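You operate a simulated robot arm through the tools that you are given. There is no shell and no other tool. Be economical: measure what you need, move in short steps, check, and stop when the job is done.

You run a simulated two-armed robot. Do the job below in one go: nothing can be reset, and whatever is moved stays where it is left.

JOB
Put one of the tubes from the top of the big round table on top of the white box there.

Only the result counts: the job must be done as asked and must still hold three seconds after the hand-in. Knocking over, shifting, dropping, spilling or breaking anything else fails it.

ROBOT AND FRAMES
Two 6-joint arms with two-finger parallel grippers on one trunk, on a base that drives. Base frame: it is fixed to the floor where the robot stands at the start and does not move with it; the origin is under the middle of the robot, x ahead of it, y to its left, z up. Units: m, rad, N and s.
The left shoulder is at the start at [0.06, 0.187, 1.051], the right one opposite. With the tool pointing down near the work surface each hand reaches from about 0.26 to 0.62 m from the robot's upright axis, wherever it stands, measured 20 degrees to its own side. Payload 1.57 kg a hand.
The tool frame of a hand sits at the grasp point between the pads (the TCP): z along the fingers, y along the line on which they close. The tips reach 0.03 m beyond it. The gripper opens to 0.11 m. The fingers are 0.024 m wide and 0.012 m thick; the gripper's body (0.048 by 0.112 m) begins 0.078 m behind the TCP.
Orientation is told as [roll, pitch, yaw] about the base's x, y, z axes, in that order, counted from this pose: with the fingers straight down and closing along the base's y, the tool's x points along the base's -x, its y along +y and its z along -z.

CONTROLS
- The arms move only by the tool step_arm. It takes "left_series", "right_series" or both (then of equal length, played together; a hand with none holds still); each is text: rows parted by semicolons, each of 7 numbers parted by spaces: the shift along the base's x, y, z in units of 50 mm (1.0 is 50 mm), then the turn, a rotation vector about the base's x, y, z in units of 6 degrees (1.0 is 6 degrees), then the closure, from 0 (fully open) to 1 (shut). In form: tx ty tz wx wy wz grip; .... A call has 1 to 8 rows; each row shifts and turns the commanded pose from where the row before left it. A call with a number of a shift or a turn outside -1 to 1 is refused whole. Rows are played at 5 a second. More than 0.05 m and 0.15 rad between two rows, or a gripper value outside its range, and nothing of the call is played. A pose out of reach is approached as far as the arm can. The call stops where the force on the tool passes 40 N (or 10 N more than at its start, if that is more) or the arm is blocked; 0.2 s more then pass. The fingers move at their own pace (about 0.153 m/s each) and stop on an object; they squeeze with about 33 N. The grip force told is the motor's: it shows also when the fingers shut on nothing. Time passes only in rows, and 0.2 s behind the last, so rows that do not move let the fingers close. The reply holds the time, the measured pose of the TCP, the force on the tool along the base axes, the opening and the grip force, in the units named above and with some noise, and new pictures: "show" is both (left out), scene, wrist or none (wrist: the cameras of the hands that moved).
- Cameras (640 x 400 px; columns grow to the right, rows downward): "scene" is now at [0.0196, -0.0107, 1.6058]; the picture's right is [-0.03, -1.00, 0.00], its down [-0.63, 0.02, -0.77] and it looks along [0.77, -0.02, -0.63] (base axes); focal length 278 px, centre (320, 200). "left" rides on the left gripper at [0.07, -0.016, -0.141] in its tool frame; the picture's right is [0.23, 0.97, 0.00], its down [-0.86, 0.20, -0.48] and it looks along [-0.47, 0.11, 0.88] (tool axes); focal length 222 px, centre (320, 200). "right" rides on the right gripper at [0.07, 0.016, -0.141] in its tool frame; the picture's right is [-0.23, 0.97, 0.00], its down [-0.86, -0.20, -0.48] and it looks along [-0.47, -0.11, 0.88] (tool axes); focal length 222 px, centre (320, 200). There is no depth. A picture from a camera that has moved, and an enlarged one, comes with that camera's place and axes in the base frame and with its lens. The place of the scene camera against the robot may be out by one fixed shift of up to 0.012 m in any direction.
- raise_lower(by): slides the trunk up (or, below 0, down) by that many m; the arms and the scene camera ride with it, the base frame stays. It gives what a move gives, with no picture.
- steer(legs): drives the robot by 1 to 6 legs, each [ahead, left, turn to the left] in m, m and rad, along the robot's own axes; the way and the turn of a leg run together, so that a leg with both is an arc; at most 1.5 m and 3.142 rad a leg. The arms and the cameras ride along, it lands a little off, and it stops where it bumps. It gives what a move gives, and a new picture of the scene camera.
- turn_head(pan, tilt): turns the head with the scene camera to pan (to the left, within 1.501 rad either way) and tilt (down, from -0.506 to 1.204), counted from straight ahead of the robot. It gives what a move gives, and a new picture of the scene camera.
- enlarge(camera, box): a new picture of the part [left, top, right, bottom] of that camera's present view, enlarged. No time passes.
- close_job(): hands the job in; it is judged then, once.

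Work in short steps. Places have to be worked out from the pictures, the camera data and where the tool is seen: move nearer, look again, correct. Check each grasp and each placing, and mend what went wrong. You have 120 turns and 170 pictures in all, those below and enlarged ones among them. Open the grippers and draw the arms clear of the work before you hand the job in, unless the task says otherwise; then end with one line.

The tools are called after "Emit:" by a JSON object that holds its "op" and its "data". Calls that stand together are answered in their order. step_arm: Moves the arms, as the interface text tells. Its arguments: {"type":"object","properties":{"left_series":{"type":"string"},"right_series":{"type":"string"},"show":{"type":"string","enum":["both","scene","wrist","none"]}},"required":[]} The other tools are called the same way: raise_lower (by) slides the trunk up or down; steer (legs) drives the base; turn_head (pan, tilt) turns the head that bears the scene camera; enlarge (camera, box) takes an enlarged picture of a part of a camera's view; close_job () hands the job in.

At the start:

```text
t: 0.0
left_tcp_pos: [0.4022, 0.0529, 1.2835]
left_orientation: [0.001, 0.0, -0.001]
left_ft_force: [0.4, 0.8, -0.2]
left_width: 0.1101
left_grasp_force: 0.1
right_tcp_pos: [0.3927, -0.2559, 1.2832]
right_orientation: [0.0, 0.001, -0.001]
right_ft_force: [0.7, 0.2, -1.1]
right_width: 0.11
right_grasp_force: 0.1
trunk travel left (down, up): [-0.679, 0.311]
robot x, y, heading: [-0.001, -0.0045, -0.0]
head pan, tilt: [-0.031, 0.684]
```

scene: 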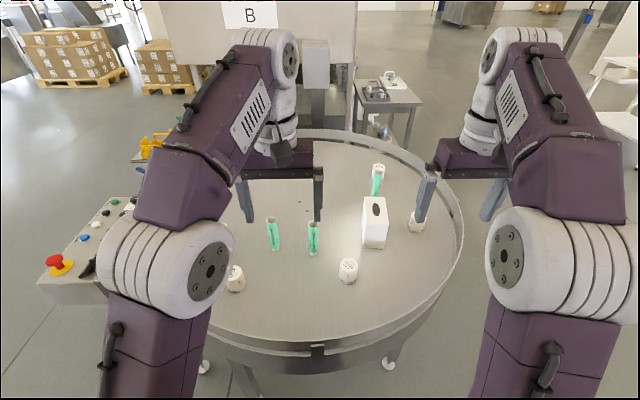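
right: 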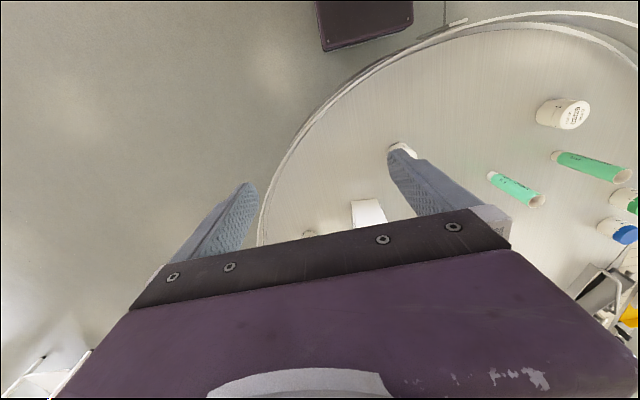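
left: 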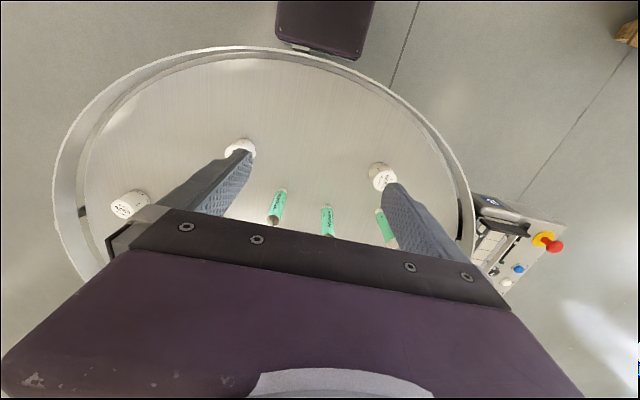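

I see green tubes, white capped jars and a white box on the round table. I enlarge the scene to identify them.

Emit:
{"op": "enlarge", "data": {"camera": "scene", "box": [200, 130, 460, 300]}}

Emit:
{"op": "enlarge", "data": {"camera": "left", "box": [100, 120, 480, 260]}}

```text
2.35 times, centred on (330, 215) of scene
camera zoom: at [0.0196, -0.0107, 1.6058], right [-0.03, -1.0, 0.0], down [-0.63, 0.02, -0.77], along [0.77, -0.02, -0.63], focal length 655 px, centre (296, 165)
```

zoom: 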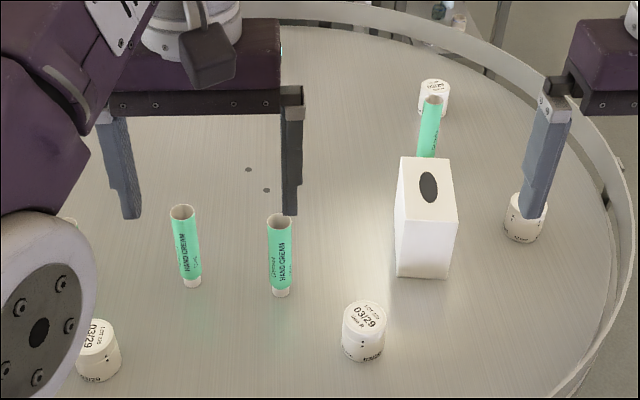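

```text
1.68 times, centred on (290, 190) of left
camera zoom: at [0.3323, 0.0359, 1.4243], right [-0.23, 0.97, 0.0], down [0.86, 0.2, 0.48], along [0.47, 0.11, -0.88], focal length 374 px, centre (370, 217)
```

zoom: 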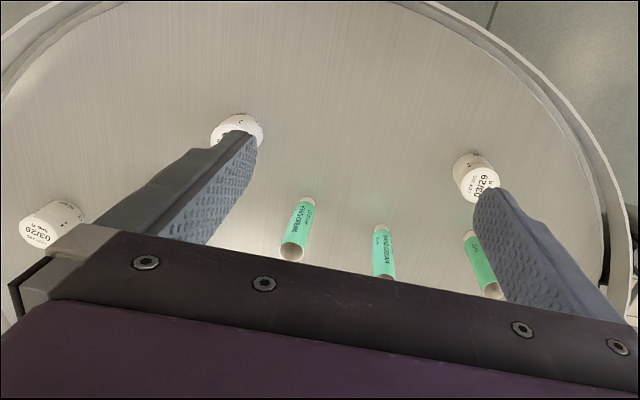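

Three tubes stand (around (0.59,0.0) and (0.61,0.12), one behind the box); the box is around (0.65,-0.2), a little far. I look down to see how close the base is to the table.

Emit:
{"op": "turn_head", "data": {"pan": 0, "tilt": 1.2}}

Emit:
{"op": "turn_head", "data": {"pan": -0.25, "tilt": 0.8}}

```text
t: 0.9
left_tcp_pos: [0.4031, 0.053, 1.2823]
left_orientation: [0.0, -0.001, 0.001]
left_ft_force: [-0.5, 0.9, -0.4]
left_width: 0.1098
left_grasp_force: 0.1
right_tcp_pos: [0.3925, -0.2557, 1.283]
right_orientation: [0.001, -0.001, 0.0]
right_ft_force: [-0.1, 0.6, -0.3]
right_width: 0.1099
right_grasp_force: 0.0
trunk travel left (down, up): [-0.679, 0.311]
robot x, y, heading: [-0.0001, -0.0001, 0.001]
head pan, tilt: [0.0, 1.201]
camera scene: at [-0.0099, -0.0081, 1.5685], right [0.0, -1.0, 0.0], down [-0.93, 0.0, -0.36], along [0.36, 0.0, -0.93], focal length 278 px, centre (320, 200)
```

scene: 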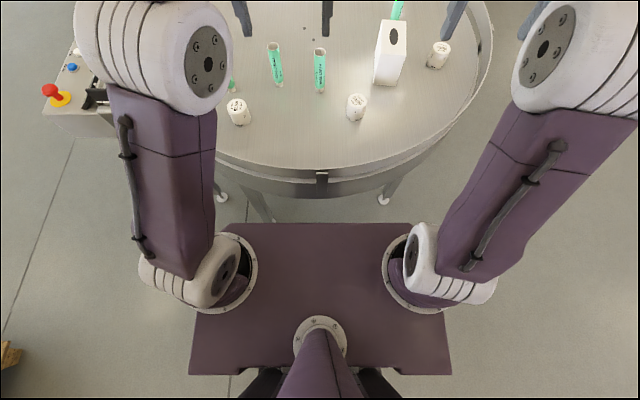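

```text
t: 1.8
left_tcp_pos: [0.4021, 0.0527, 1.2814]
left_orientation: [-0.001, 0.0, -0.001]
left_ft_force: [-0.1, -0.4, -0.4]
left_width: 0.1098
left_grasp_force: 0.1
right_tcp_pos: [0.3929, -0.255, 1.2833]
right_orientation: [0.0, 0.0, -0.001]
right_ft_force: [0.3, -0.7, -0.5]
right_width: 0.1099
right_grasp_force: 0.0
trunk travel left (down, up): [-0.679, 0.311]
robot x, y, heading: [0.0, -0.0023, -0.001]
head pan, tilt: [-0.25, 0.799]
camera scene: at [0.0122, -0.0279, 1.5961], right [-0.25, -0.97, 0.0], down [-0.7, 0.18, -0.7], along [0.68, -0.17, -0.72], focal length 278 px, centre (320, 200)
```

scene: 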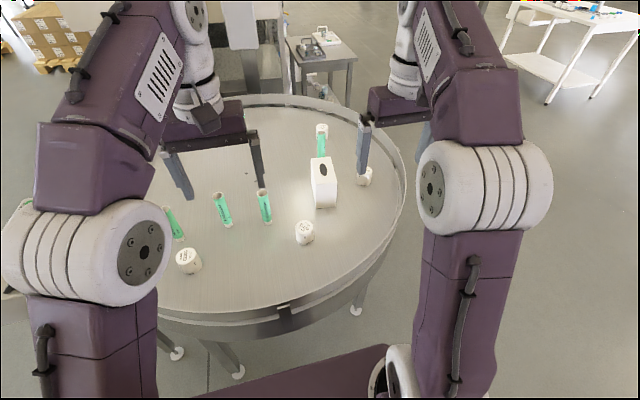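

The trunk plate has roughly 0.1 m of clearance to the rim. I zoom on the box and tubes for better measurement.

Emit:
{"op": "enlarge", "data": {"camera": "scene", "box": [290, 115, 390, 215]}}

Emit:
{"op": "enlarge", "data": {"camera": "scene", "box": [150, 160, 310, 260]}}

```text
4.00 times, centred on (340, 165) of scene
camera zoom: at [0.0122, -0.0279, 1.5961], right [-0.25, -0.97, 0.0], down [-0.7, 0.18, -0.7], along [0.68, -0.17, -0.72], focal length 1113 px, centre (240, 340)
```

zoom: 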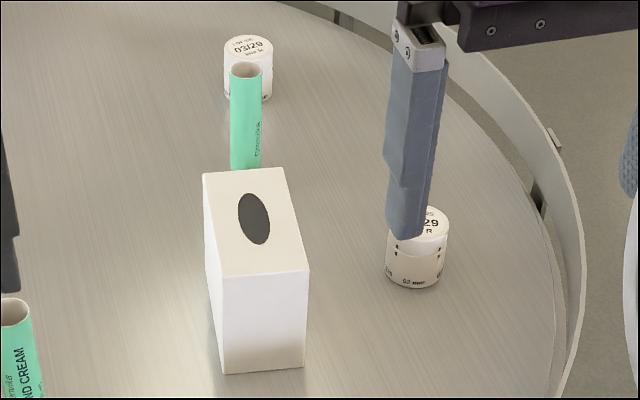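

```text
4.00 times, centred on (230, 210) of scene
camera zoom: at [0.0122, -0.0279, 1.5961], right [-0.25, -0.97, 0.0], down [-0.7, 0.18, -0.7], along [0.68, -0.17, -0.72], focal length 1113 px, centre (680, 160)
```

zoom: 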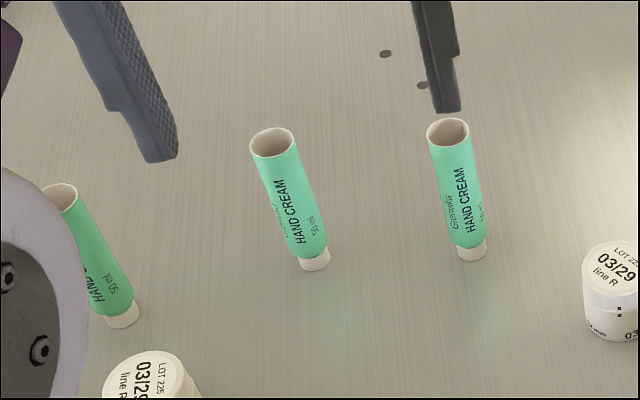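

Box: top at z≈1.03, x 0.61–0.74, y about -0.17…-0.24, with a dark oval in the middle (x 0.65–0.71). Tube A is about 0.13 m tall at (0.59,-0.005). I drive slightly ahead and left so the right arm reaches the tube.

Emit:
{"op": "steer", "data": {"legs": [[0.05, 0.13, 0]]}}

```text
t: 3.1
left_tcp_pos: [0.4534, 0.1827, 1.2834]
left_orientation: [0.002, 0.0, 0.001]
left_ft_force: [0.0, 1.1, -1.1]
left_width: 0.1096
left_grasp_force: 0.1
right_tcp_pos: [0.4417, -0.126, 1.2841]
right_orientation: [0.003, 0.0, 0.001]
right_ft_force: [1.0, 0.4, 0.4]
right_width: 0.1099
right_grasp_force: 0.0
trunk travel left (down, up): [-0.679, 0.311]
robot x, y, heading: [0.052, 0.129, 0.0]
head pan, tilt: [-0.25, 0.799]
camera scene: at [0.0617, 0.1014, 1.5962], right [-0.25, -0.97, 0.0], down [-0.69, 0.18, -0.7], along [0.68, -0.17, -0.72], focal length 278 px, centre (320, 200)
```

scene: 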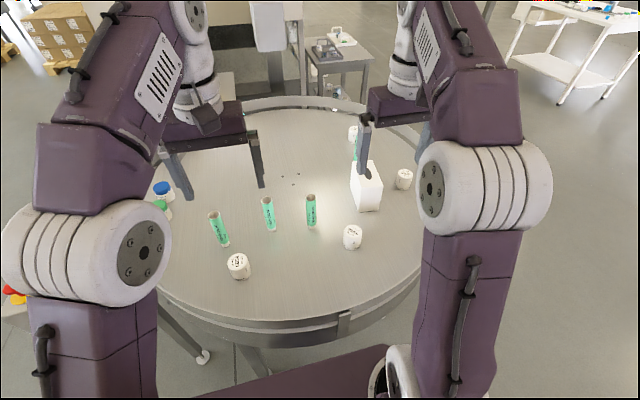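

The drive went well. I move the right hand nearly above the tube, staying high, and look.

Emit:
{"op": "step_arm", "data": {"right_series": "0.9 1 0 0 0 0 0; 0.9 1 -0.4 0 0 0 0; 0.5 0.3 -0.6 0 0 0 0; 0 0 0 0 0 0 0"}}

```text
refused: row 1 steps farther than a row can; nothing moved
```

Combined step limit is 50 mm; I split the rows.

Emit:
{"op": "step_arm", "data": {"right_series": "0.6 0.7 0 0 0 0 0; 0.6 0.7 0 0 0 0 0; 0.6 0.7 -0.3 0 0 0 0; 0.3 0 -0.8 0 0 0 0; 0 0 0 0 0 0 0"}}

```text
t: 4.3
left_tcp_pos: [0.4526, 0.1829, 1.2822]
left_orientation: [0.0, 0.001, 0.001]
left_ft_force: [-0.2, -0.3, 0.7]
left_width: 0.1101
left_grasp_force: 0.0
right_tcp_pos: [0.5339, -0.0209, 1.2142]
right_orientation: [0.0, 0.0, 0.001]
right_ft_force: [-1.3, 0.0, -0.3]
right_width: 0.1098
right_grasp_force: 0.0
right hand out of reach, approached as far as the arm can: row 2, 3
trunk travel left (down, up): [-0.679, 0.311]
robot x, y, heading: [0.0518, 0.1312, -0.001]
head pan, tilt: [-0.25, 0.799]
camera scene: at [0.0621, 0.1037, 1.5962], right [-0.25, -0.97, 0.0], down [-0.69, 0.18, -0.7], along [0.68, -0.17, -0.72], focal length 278 px, centre (320, 200)
camera right: at [0.4646, -0.0037, 1.3558], right [0.23, 0.97, 0.0], down [0.85, -0.2, 0.48], along [0.47, -0.11, -0.88], focal length 222 px, centre (320, 200)
```

scene: 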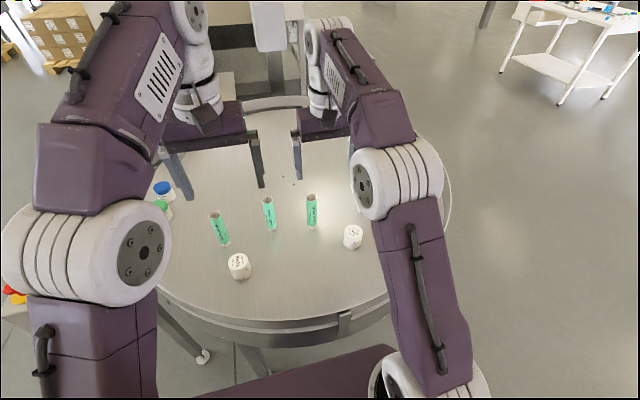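
right: 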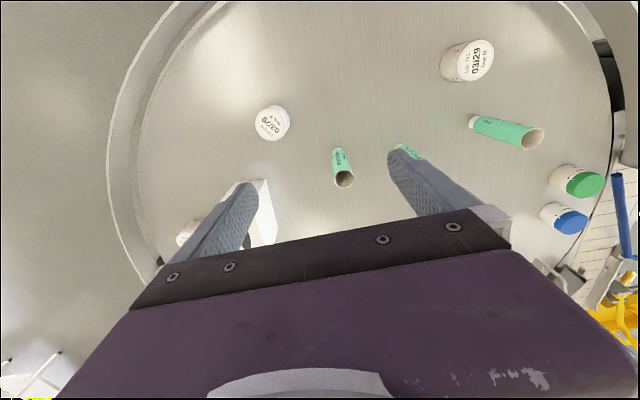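

Wrist view gives tube A at about (0.597, 0.001), upright, top ≈1.055. I align y, descend behind it to z≈1.03 (clear of the jar), with the fingers open.

Emit:
{"op": "step_arm", "data": {"right_series": "0 0.44 -0.6 0 0 0 0; 0 0 -1 0 0 0 0; 0 0 -1 0 0 0 0; 0 0 -1 0 0 0 0; 0 0 0 0 0 0 0"}}

```text
t: 5.5
left_tcp_pos: [0.453, 0.1833, 1.2816]
left_orientation: [-0.001, 0.002, 0.0]
left_ft_force: [-1.1, 0.0, 0.7]
left_width: 0.1097
left_grasp_force: 0.1
right_tcp_pos: [0.5335, -0.0002, 1.0345]
right_orientation: [0.0, 0.002, 0.0]
right_ft_force: [0.3, 0.7, 0.5]
right_width: 0.11
right_grasp_force: 0.1
trunk travel left (down, up): [-0.679, 0.311]
robot x, y, heading: [0.0489, 0.1308, -0.004]
head pan, tilt: [-0.25, 0.799]
camera scene: at [0.0619, 0.1034, 1.5962], right [-0.25, -0.97, 0.0], down [-0.69, 0.18, -0.7], along [0.68, -0.17, -0.72], focal length 278 px, centre (320, 200)
camera right: at [0.4647, 0.0177, 1.1761], right [0.23, 0.97, 0.0], down [0.85, -0.2, 0.48], along [0.47, -0.11, -0.88], focal length 222 px, centre (320, 200)
```

scene: 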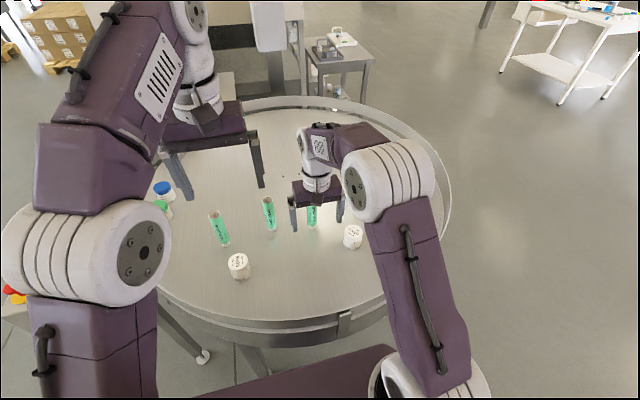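
right: 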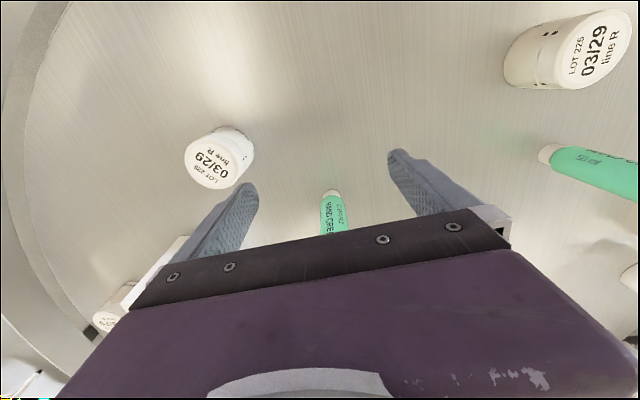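

Re-measured tube at (0.595, 0.002). I move forward onto it and lower a bit to z≈1.015.

Emit:
{"op": "step_arm", "data": {"right_series": "0.6 0.03 0 0 0 0 0; 0.62 0 0 0 0 0 0; 0 0 -0.4 0 0 0 0; 0 0 0 0 0 0 0"}}

```text
t: 6.5
left_tcp_pos: [0.453, 0.1833, 1.2829]
left_orientation: [-0.001, 0.001, 0.001]
left_ft_force: [0.4, -0.7, 0.0]
left_width: 0.1099
left_grasp_force: 0.0
right_tcp_pos: [0.5953, 0.0022, 1.014]
right_orientation: [-0.001, 0.0, 0.001]
right_ft_force: [-0.5, -0.1, 0.0]
right_width: 0.1099
right_grasp_force: 0.1
trunk travel left (down, up): [-0.679, 0.311]
robot x, y, heading: [0.05, 0.1307, -0.0]
head pan, tilt: [-0.25, 0.799]
camera scene: at [0.0627, 0.1036, 1.5962], right [-0.25, -0.97, 0.0], down [-0.69, 0.18, -0.7], along [0.68, -0.17, -0.72], focal length 278 px, centre (320, 200)
camera right: at [0.5266, 0.02, 1.1554], right [0.23, 0.97, 0.0], down [0.86, -0.2, 0.48], along [0.47, -0.11, -0.88], focal length 222 px, centre (320, 200)
```

scene: 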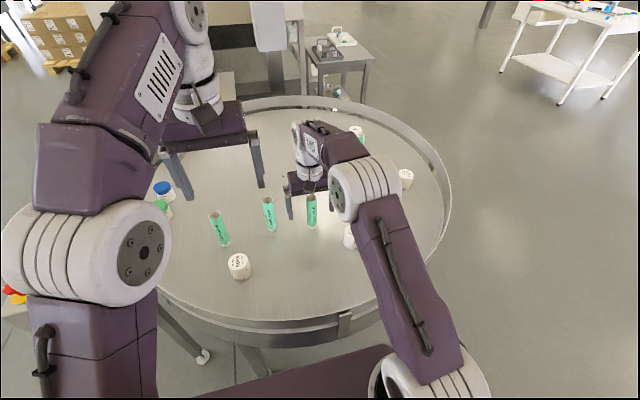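
right: 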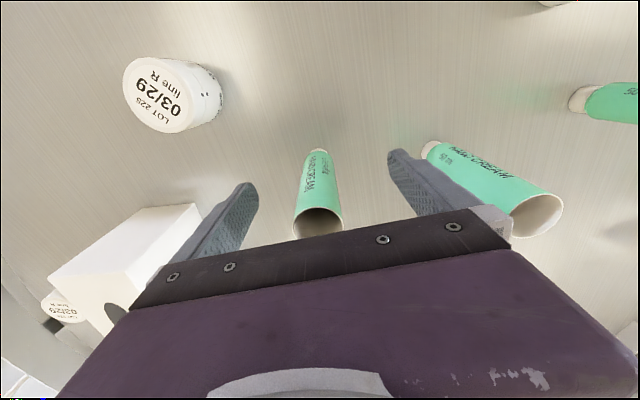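

Tube is centered between the fingers. I close.

Emit:
{"op": "step_arm", "data": {"right_series": "0 0 0 0 0 0 0.5; 0 0 0 0 0 0 1; 0 0 0 0 0 0 1; 0 0 0 0 0 0 1", "show": "wrist"}}

```text
t: 7.5
left_tcp_pos: [0.453, 0.1833, 1.2818]
left_orientation: [0.001, -0.001, 0.0]
left_ft_force: [0.3, 0.1, 0.0]
left_width: 0.1101
left_grasp_force: 0.0
right_tcp_pos: [0.5969, 0.0019, 1.0135]
right_orientation: [0.001, 0.001, 0.0]
right_ft_force: [-1.0, 0.0, -0.1]
right_width: 0.0285
right_grasp_force: 32.7
trunk travel left (down, up): [-0.679, 0.311]
robot x, y, heading: [0.0525, 0.1306, 0.0]
head pan, tilt: [-0.25, 0.799]
camera right: at [0.5263, 0.02, 1.1557], right [0.23, 0.97, 0.0], down [0.86, -0.2, 0.48], along [0.47, -0.11, -0.88], focal length 222 px, centre (320, 200)
```

right: 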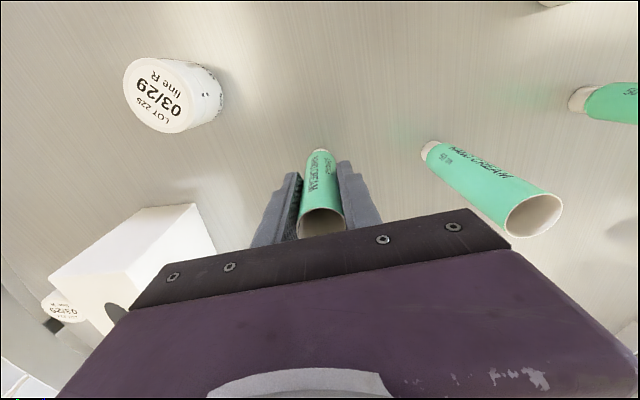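

Gripped (width 0.0285). I raise the trunk 0.17 m, lifting the tube straight up while keeping the arm's reach geometry.

Emit:
{"op": "raise_lower", "data": {"by": 0.17}}

Emit:
{"op": "step_arm", "data": {"right_series": "0 0 0 0 0 0 1"}}

```text
t: 9.5
left_tcp_pos: [0.4539, 0.1838, 1.4517]
left_orientation: [0.0, 0.001, 0.0]
left_ft_force: [-0.1, -0.5, 0.7]
left_width: 0.1098
left_grasp_force: 0.0
right_tcp_pos: [0.5956, 0.003, 1.1844]
right_orientation: [0.001, 0.0, 0.0]
right_ft_force: [-0.6, 0.5, 0.0]
right_width: 0.0286
right_grasp_force: 32.8
trunk travel left (down, up): [-0.849, 0.141]
robot x, y, heading: [0.0486, 0.1337, 0.001]
head pan, tilt: [-0.25, 0.799]
```

```text
t: 9.9
left_tcp_pos: [0.4527, 0.1838, 1.4516]
left_orientation: [0.001, 0.001, 0.0]
left_ft_force: [0.2, -0.8, 0.2]
left_width: 0.1104
left_grasp_force: 0.1
right_tcp_pos: [0.5947, 0.0027, 1.1842]
right_orientation: [-0.001, 0.0, -0.001]
right_ft_force: [0.1, 0.2, 0.2]
right_width: 0.0285
right_grasp_force: 33.6
trunk travel left (down, up): [-0.849, 0.141]
robot x, y, heading: [0.0515, 0.1302, -0.003]
head pan, tilt: [-0.25, 0.799]
camera scene: at [0.0624, 0.1036, 1.7662], right [-0.25, -0.97, 0.0], down [-0.69, 0.18, -0.7], along [0.68, -0.17, -0.72], focal length 278 px, centre (320, 200)
camera right: at [0.5262, 0.02, 1.3257], right [0.23, 0.97, 0.0], down [0.86, -0.2, 0.48], along [0.47, -0.11, -0.88], focal length 222 px, centre (320, 200)
```

scene: 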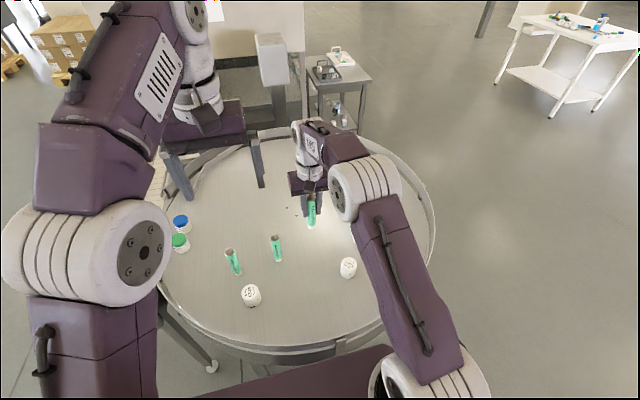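
right: 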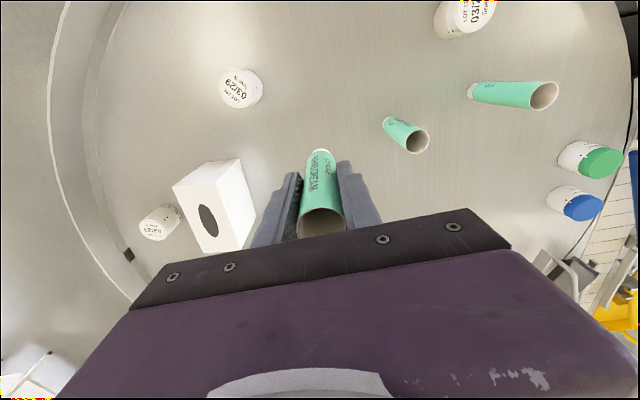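

The tube is held. I zoom into the box from the wrist camera to measure it and check the oval.

Emit:
{"op": "enlarge", "data": {"camera": "right", "box": [150, 140, 280, 260]}}

```text
3.33 times, centred on (215, 200) of right
camera zoom: at [0.5262, 0.02, 1.3257], right [0.23, 0.97, 0.0], down [0.86, -0.2, 0.48], along [0.47, -0.11, -0.88], focal length 740 px, centre (670, 200)
```

zoom: 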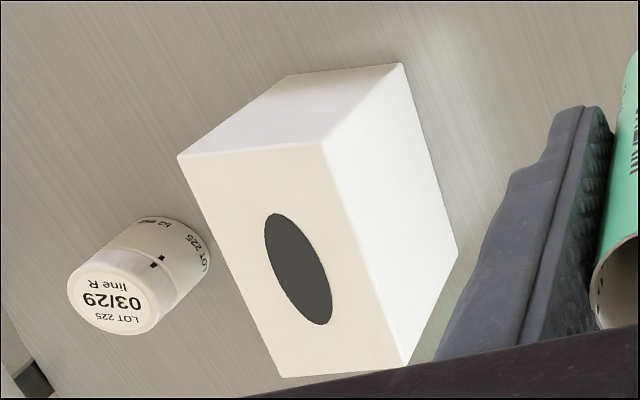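

The oval looks like flat print, but I'll set the tube on the clear front strip anyway: target about (0.634,-0.190); front edge x≈0.618, oval starts 0.650. I strafe right with the tube held (bottom ≈1.09, above the box).

Emit:
{"op": "steer", "data": {"legs": [[0.025, -0.135, 0]]}}

```text
t: 11.2
left_tcp_pos: [0.477, 0.0496, 1.4528]
left_orientation: [0.001, -0.002, -0.001]
left_ft_force: [-0.6, -0.6, 0.2]
left_width: 0.1101
left_grasp_force: 0.1
right_tcp_pos: [0.6197, -0.1302, 1.1843]
right_orientation: [0.0, 0.0, 0.001]
right_ft_force: [-0.3, -0.4, 0.5]
right_width: 0.0283
right_grasp_force: 33.2
trunk travel left (down, up): [-0.849, 0.141]
robot x, y, heading: [0.0786, -0.0025, 0.002]
head pan, tilt: [-0.25, 0.799]
camera scene: at [0.0869, -0.0289, 1.7663], right [-0.25, -0.97, 0.0], down [-0.69, 0.18, -0.7], along [0.68, -0.17, -0.72], focal length 278 px, centre (320, 200)
```

scene: 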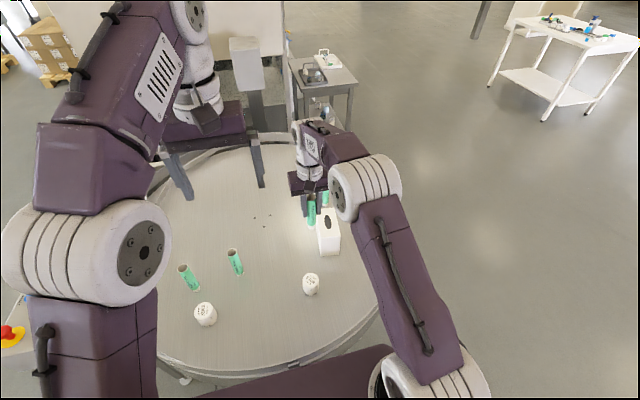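

Now I shift the hand over the target (0.634,-0.190), staying at height.

Emit:
{"op": "step_arm", "data": {"right_series": "0.15 -0.6 0 0 0 0 1; 0.14 -0.6 0 0 0 0 1; 0 0 -0.3 0 0 0 1; 0 0 0 0 0 0 1"}}

Emit:
{"op": "enlarge", "data": {"camera": "right", "box": [240, 130, 400, 250]}}

Emit:
{"op": "enlarge", "data": {"camera": "scene", "box": [270, 160, 370, 270]}}

```text
t: 12.2
left_tcp_pos: [0.4788, 0.048, 1.4519]
left_orientation: [-0.001, 0.0, 0.001]
left_ft_force: [-0.2, -0.3, 0.3]
left_width: 0.1099
left_grasp_force: 0.1
right_tcp_pos: [0.6341, -0.1935, 1.1691]
right_orientation: [-0.001, 0.001, 0.0]
right_ft_force: [0.0, -0.1, -0.3]
right_width: 0.0284
right_grasp_force: 32.7
trunk travel left (down, up): [-0.849, 0.141]
robot x, y, heading: [0.0752, -0.0013, -0.003]
head pan, tilt: [-0.25, 0.799]
camera scene: at [0.0875, -0.032, 1.7662], right [-0.25, -0.97, 0.0], down [-0.69, 0.18, -0.7], along [0.68, -0.17, -0.72], focal length 278 px, centre (320, 200)
camera right: at [0.5653, -0.1754, 1.3106], right [0.23, 0.97, 0.0], down [0.86, -0.2, 0.48], along [0.47, -0.11, -0.88], focal length 222 px, centre (320, 200)
```

scene: 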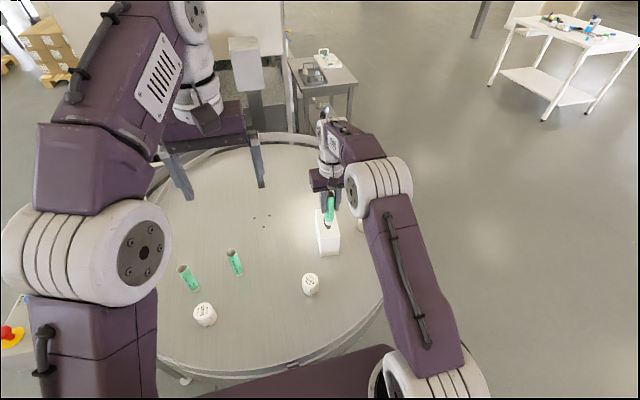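
right: 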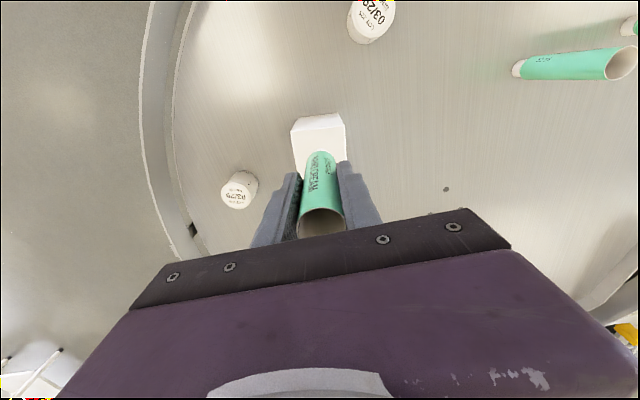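

```text
3.33 times, centred on (320, 190) of right
camera zoom: at [0.5653, -0.1754, 1.3106], right [0.23, 0.97, 0.0], down [0.86, -0.2, 0.48], along [0.47, -0.11, -0.88], focal length 740 px, centre (320, 233)
```

zoom: 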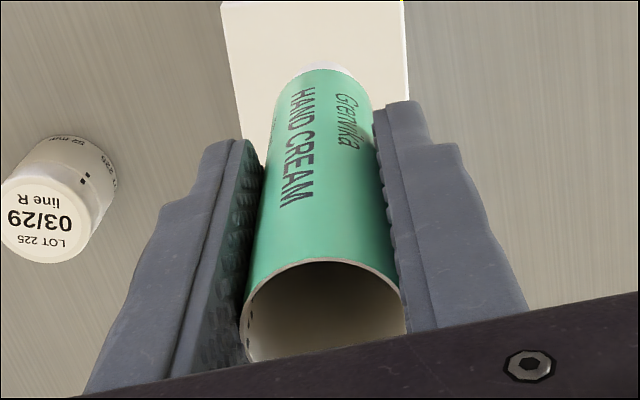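

```text
3.64 times, centred on (320, 215) of scene
camera zoom: at [0.0875, -0.032, 1.7662], right [-0.25, -0.97, 0.0], down [-0.69, 0.18, -0.7], along [0.68, -0.17, -0.72], focal length 1012 px, centre (320, 146)
```

zoom: 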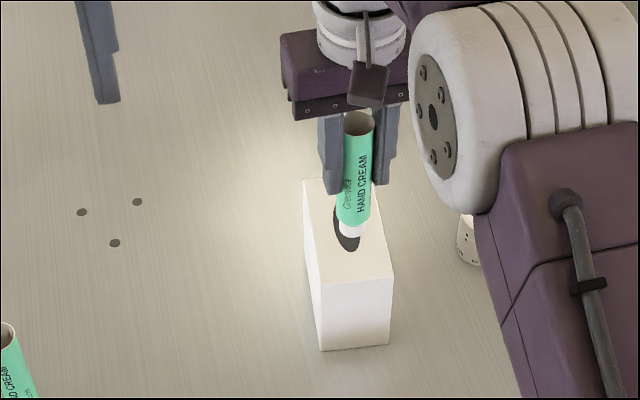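

Box edge re-measured consistently (front edge x≈0.616). I lower 38 mm and check from both cameras before contact.

Emit:
{"op": "step_arm", "data": {"right_series": "0 0 -0.38 0 0 0 1; 0 0 -0.38 0 0 0 1; 0 0 0 0 0 0 1", "show": "none"}}

Emit:
{"op": "enlarge", "data": {"camera": "right", "box": [240, 100, 400, 250]}}

Emit:
{"op": "enlarge", "data": {"camera": "scene", "box": [290, 180, 360, 260]}}

```text
t: 13.0
left_tcp_pos: [0.4778, 0.0471, 1.4518]
left_orientation: [0.0, 0.0, 0.0]
left_ft_force: [0.5, 0.4, -0.4]
left_width: 0.1098
left_grasp_force: 0.1
right_tcp_pos: [0.6343, -0.1921, 1.1313]
right_orientation: [0.0, 0.001, 0.0]
right_ft_force: [0.7, 0.5, -0.4]
right_width: 0.0281
right_grasp_force: 32.8
trunk travel left (down, up): [-0.849, 0.141]
robot x, y, heading: [0.0749, -0.0035, 0.002]
head pan, tilt: [-0.25, 0.799]
```

```text
2.67 times, centred on (320, 175) of right
camera zoom: at [0.5652, -0.1756, 1.2728], right [0.23, 0.97, 0.0], down [0.86, -0.2, 0.48], along [0.47, -0.11, -0.88], focal length 592 px, centre (320, 267)
```

zoom: 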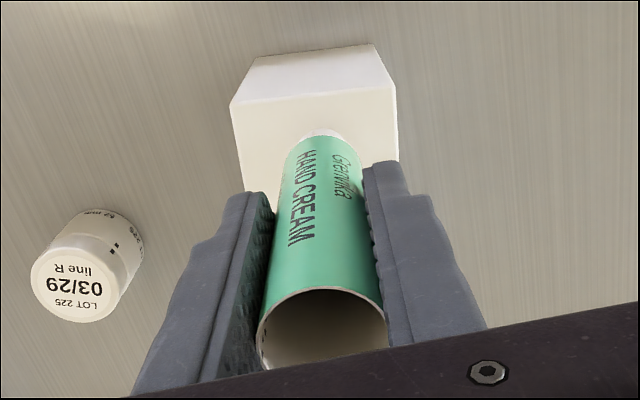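

```text
5.00 times, centred on (325, 220) of scene
camera zoom: at [0.0872, -0.0324, 1.7662], right [-0.25, -0.97, 0.0], down [-0.69, 0.18, -0.7], along [0.68, -0.17, -0.72], focal length 1391 px, centre (295, 100)
```

zoom: 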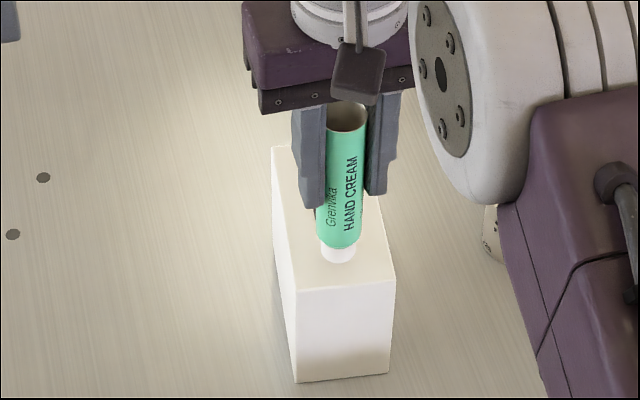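

The cap sits over the front strip, ~11 mm inside the front edge; I nudge back 3 mm and lower 9 mm in small steps, watching force.

Emit:
{"op": "step_arm", "data": {"right_series": "-0.06 0 0 0 0 0 1; 0 0 -0.06 0 0 0 1; 0 0 -0.06 0 0 0 1; 0 0 -0.06 0 0 0 1; 0 0 0 0 0 0 1", "show": "none"}}

Emit:
{"op": "enlarge", "data": {"camera": "scene", "box": [305, 210, 355, 250]}}

```text
t: 14.2
left_tcp_pos: [0.4777, 0.0486, 1.4533]
left_orientation: [0.0, 0.0, 0.0]
left_ft_force: [-0.8, 0.4, 0.2]
left_width: 0.11
left_grasp_force: 0.0
right_tcp_pos: [0.6337, -0.193, 1.1225]
right_orientation: [0.001, -0.002, 0.0]
right_ft_force: [0.2, 0.4, 3.1]
right_width: 0.0285
right_grasp_force: 33.4
trunk travel left (down, up): [-0.849, 0.141]
robot x, y, heading: [0.0706, -0.0049, 0.0]
head pan, tilt: [-0.25, 0.799]
```

```text
10.00 times, centred on (330, 230) of scene
camera zoom: at [0.0871, -0.0324, 1.7663], right [-0.25, -0.97, 0.0], down [-0.69, 0.18, -0.7], along [0.68, -0.17, -0.72], focal length 2782 px, centre (220, -100)
```

zoom: 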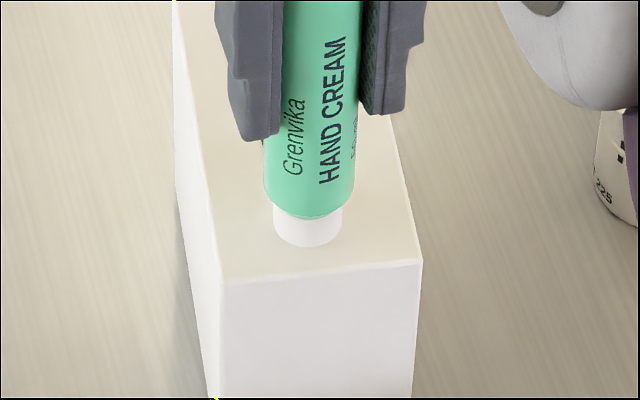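

Force z rose to about 3 N: first contact likely. I lower 1.5 mm more to confirm.

Emit:
{"op": "step_arm", "data": {"right_series": "0 0 -0.03 0 0 0 1; 0 0 0 0 0 0 1; 0 0 0 0 0 0 1", "show": "none"}}

```text
t: 15.0
left_tcp_pos: [0.4784, 0.0479, 1.4535]
left_orientation: [0.0, -0.001, 0.0]
left_ft_force: [-0.2, 0.1, -0.9]
left_width: 0.1101
left_grasp_force: 0.0
right_tcp_pos: [0.631, -0.1911, 1.1226]
right_orientation: [0.001, -0.004, 0.0]
right_ft_force: [2.9, -2.0, 15.3]
right_width: 0.0285
right_grasp_force: 33.2
trunk travel left (down, up): [-0.849, 0.141]
robot x, y, heading: [0.0757, -0.0047, 0.002]
head pan, tilt: [-0.25, 0.799]
```

Firm contact (15 N). I relieve by ~1.3 mm, then open gradually.

Emit:
{"op": "step_arm", "data": {"right_series": "0 0 -0.0 0 0 0 1; 0 0 0.025 0 0 0 1; 0 0 0 0 0 0 0.7; 0 0 0 0 0 0 0.6; 0 0 0 0 0 0 0.4; 0 0 0 0 0 0 0.2; 0 0 0 0 0 0 0"}}

Emit:
{"op": "enlarge", "data": {"camera": "scene", "box": [290, 180, 360, 260]}}

```text
t: 16.6
left_tcp_pos: [0.4767, 0.0479, 1.4524]
left_orientation: [0.0, -0.001, 0.0]
left_ft_force: [-1.0, 0.4, 0.1]
left_width: 0.11
left_grasp_force: 0.0
right_tcp_pos: [0.6319, -0.1938, 1.1214]
right_orientation: [0.001, -0.001, 0.0]
right_ft_force: [0.1, 0.5, -0.6]
right_width: 0.11
right_grasp_force: 0.3
trunk travel left (down, up): [-0.849, 0.141]
robot x, y, heading: [0.0756, -0.0066, -0.002]
head pan, tilt: [-0.25, 0.799]
camera scene: at [0.0872, -0.0323, 1.7662], right [-0.25, -0.97, 0.0], down [-0.69, 0.18, -0.7], along [0.68, -0.17, -0.72], focal length 278 px, centre (320, 200)
camera right: at [0.5625, -0.1756, 1.2635], right [0.23, 0.97, 0.0], down [0.86, -0.2, 0.48], along [0.47, -0.11, -0.88], focal length 222 px, centre (320, 200)
```

scene: 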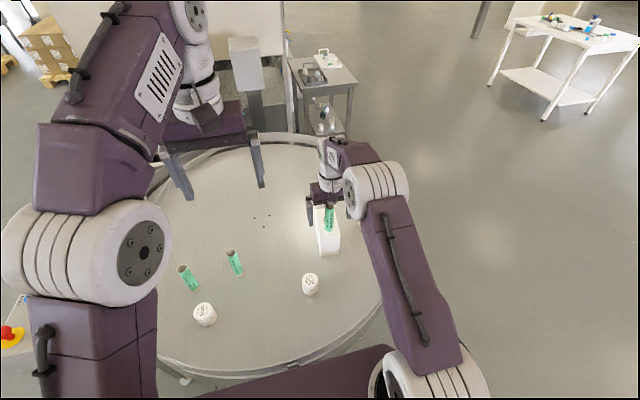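
right: 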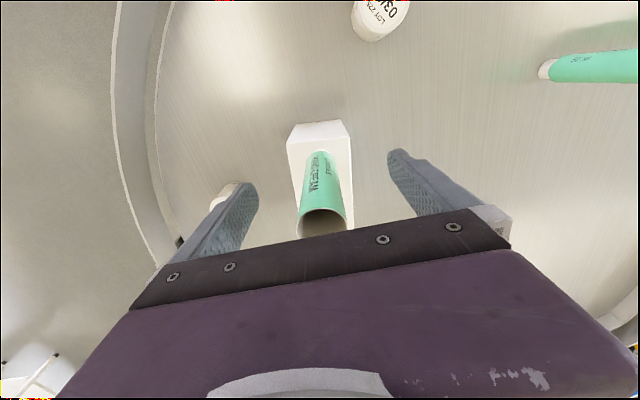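

```text
5.00 times, centred on (325, 220) of scene
camera zoom: at [0.0872, -0.0323, 1.7662], right [-0.25, -0.97, 0.0], down [-0.69, 0.18, -0.7], along [0.68, -0.17, -0.72], focal length 1391 px, centre (295, 100)
```

zoom: 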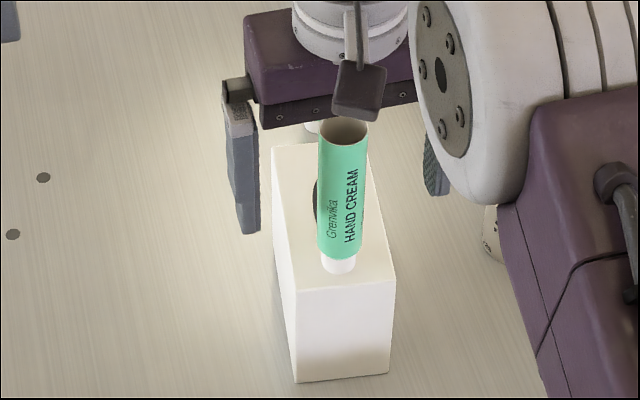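

The tube stands free and upright on the box. I withdraw straight up using the trunk, then pull the arm back.

Emit:
{"op": "raise_lower", "data": {"by": 0.13}}

Emit:
{"op": "step_arm", "data": {"right_series": "-1 0 0 0 0 0 0; -1 0 0 0 0 0 0; -1 0 0 0 0 0 0; -1 0 0 0 0 0 0; 0 0 0 0 0 0 0"}}

Emit:
{"op": "enlarge", "data": {"camera": "scene", "box": [160, 160, 400, 350]}}

```text
t: 18.2
left_tcp_pos: [0.4787, 0.0472, 1.5822]
left_orientation: [-0.001, 0.002, 0.0]
left_ft_force: [0.3, 0.9, -0.4]
left_width: 0.11
left_grasp_force: 0.0
right_tcp_pos: [0.6321, -0.1935, 1.2527]
right_orientation: [0.001, -0.001, 0.0]
right_ft_force: [0.7, 0.6, -0.1]
right_width: 0.1101
right_grasp_force: 0.0
trunk travel left (down, up): [-0.979, 0.011]
robot x, y, heading: [0.0733, -0.0051, -0.001]
head pan, tilt: [-0.25, 0.799]
```

```text
t: 19.4
left_tcp_pos: [0.4776, 0.0478, 1.5824]
left_orientation: [-0.001, -0.001, 0.0]
left_ft_force: [0.2, 0.9, 0.0]
left_width: 0.1104
left_grasp_force: 0.1
right_tcp_pos: [0.4293, -0.1915, 1.2506]
right_orientation: [0.0, -0.002, 0.0]
right_ft_force: [1.1, 0.2, -0.2]
right_width: 0.11
right_grasp_force: 0.0
trunk travel left (down, up): [-0.979, 0.011]
robot x, y, heading: [0.0743, -0.0039, 0.001]
head pan, tilt: [-0.25, 0.799]
camera scene: at [0.0867, -0.0324, 1.8962], right [-0.25, -0.97, 0.0], down [-0.69, 0.18, -0.7], along [0.68, -0.17, -0.72], focal length 278 px, centre (320, 200)
camera right: at [0.3597, -0.1751, 1.3928], right [0.23, 0.97, 0.0], down [0.85, -0.2, 0.48], along [0.47, -0.11, -0.88], focal length 222 px, centre (320, 200)
```

scene: 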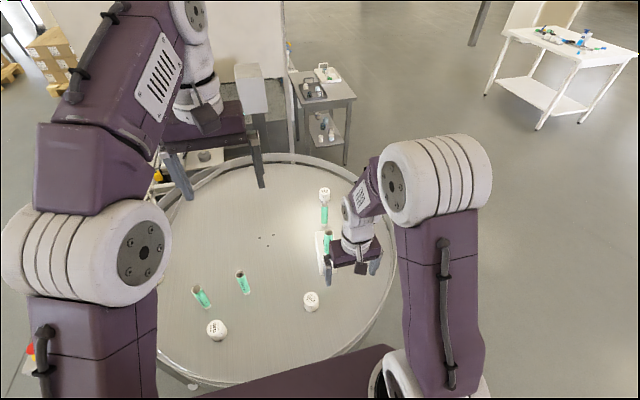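
right: 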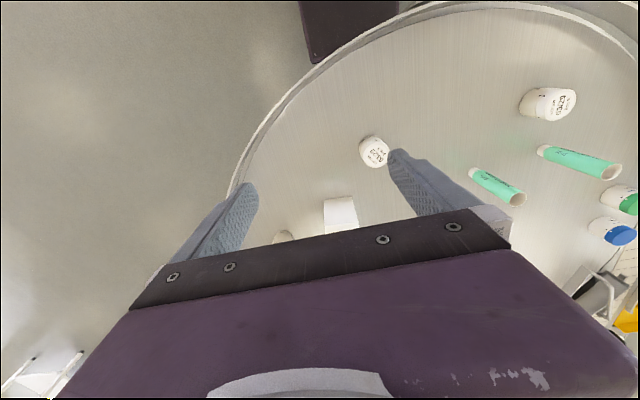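

```text
2.11 times, centred on (280, 255) of scene
camera zoom: at [0.0867, -0.0324, 1.8962], right [-0.25, -0.97, 0.0], down [-0.69, 0.18, -0.7], along [0.68, -0.17, -0.72], focal length 586 px, centre (404, 84)
```

zoom: 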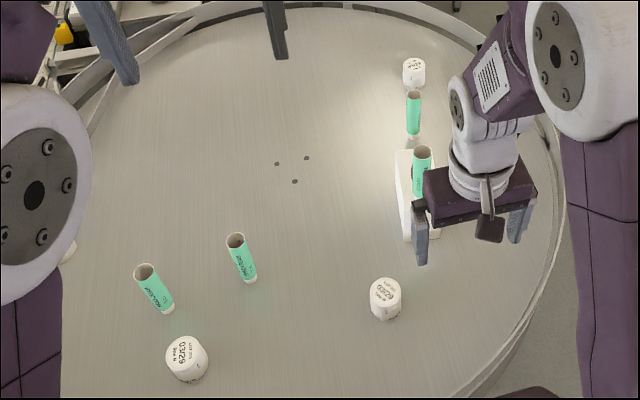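

The tube stands on the box, everything else is upright and in place, and the hands are open and clear. I hand in.

Emit:
{"op": "close_job", "data": {}}

```text
The job is handed in.
```

I stood one tube upright on the front part of the white box. In the last pictures it was standing there on its own and nothing else looked moved; both grippers are open and the right arm is drawn back.
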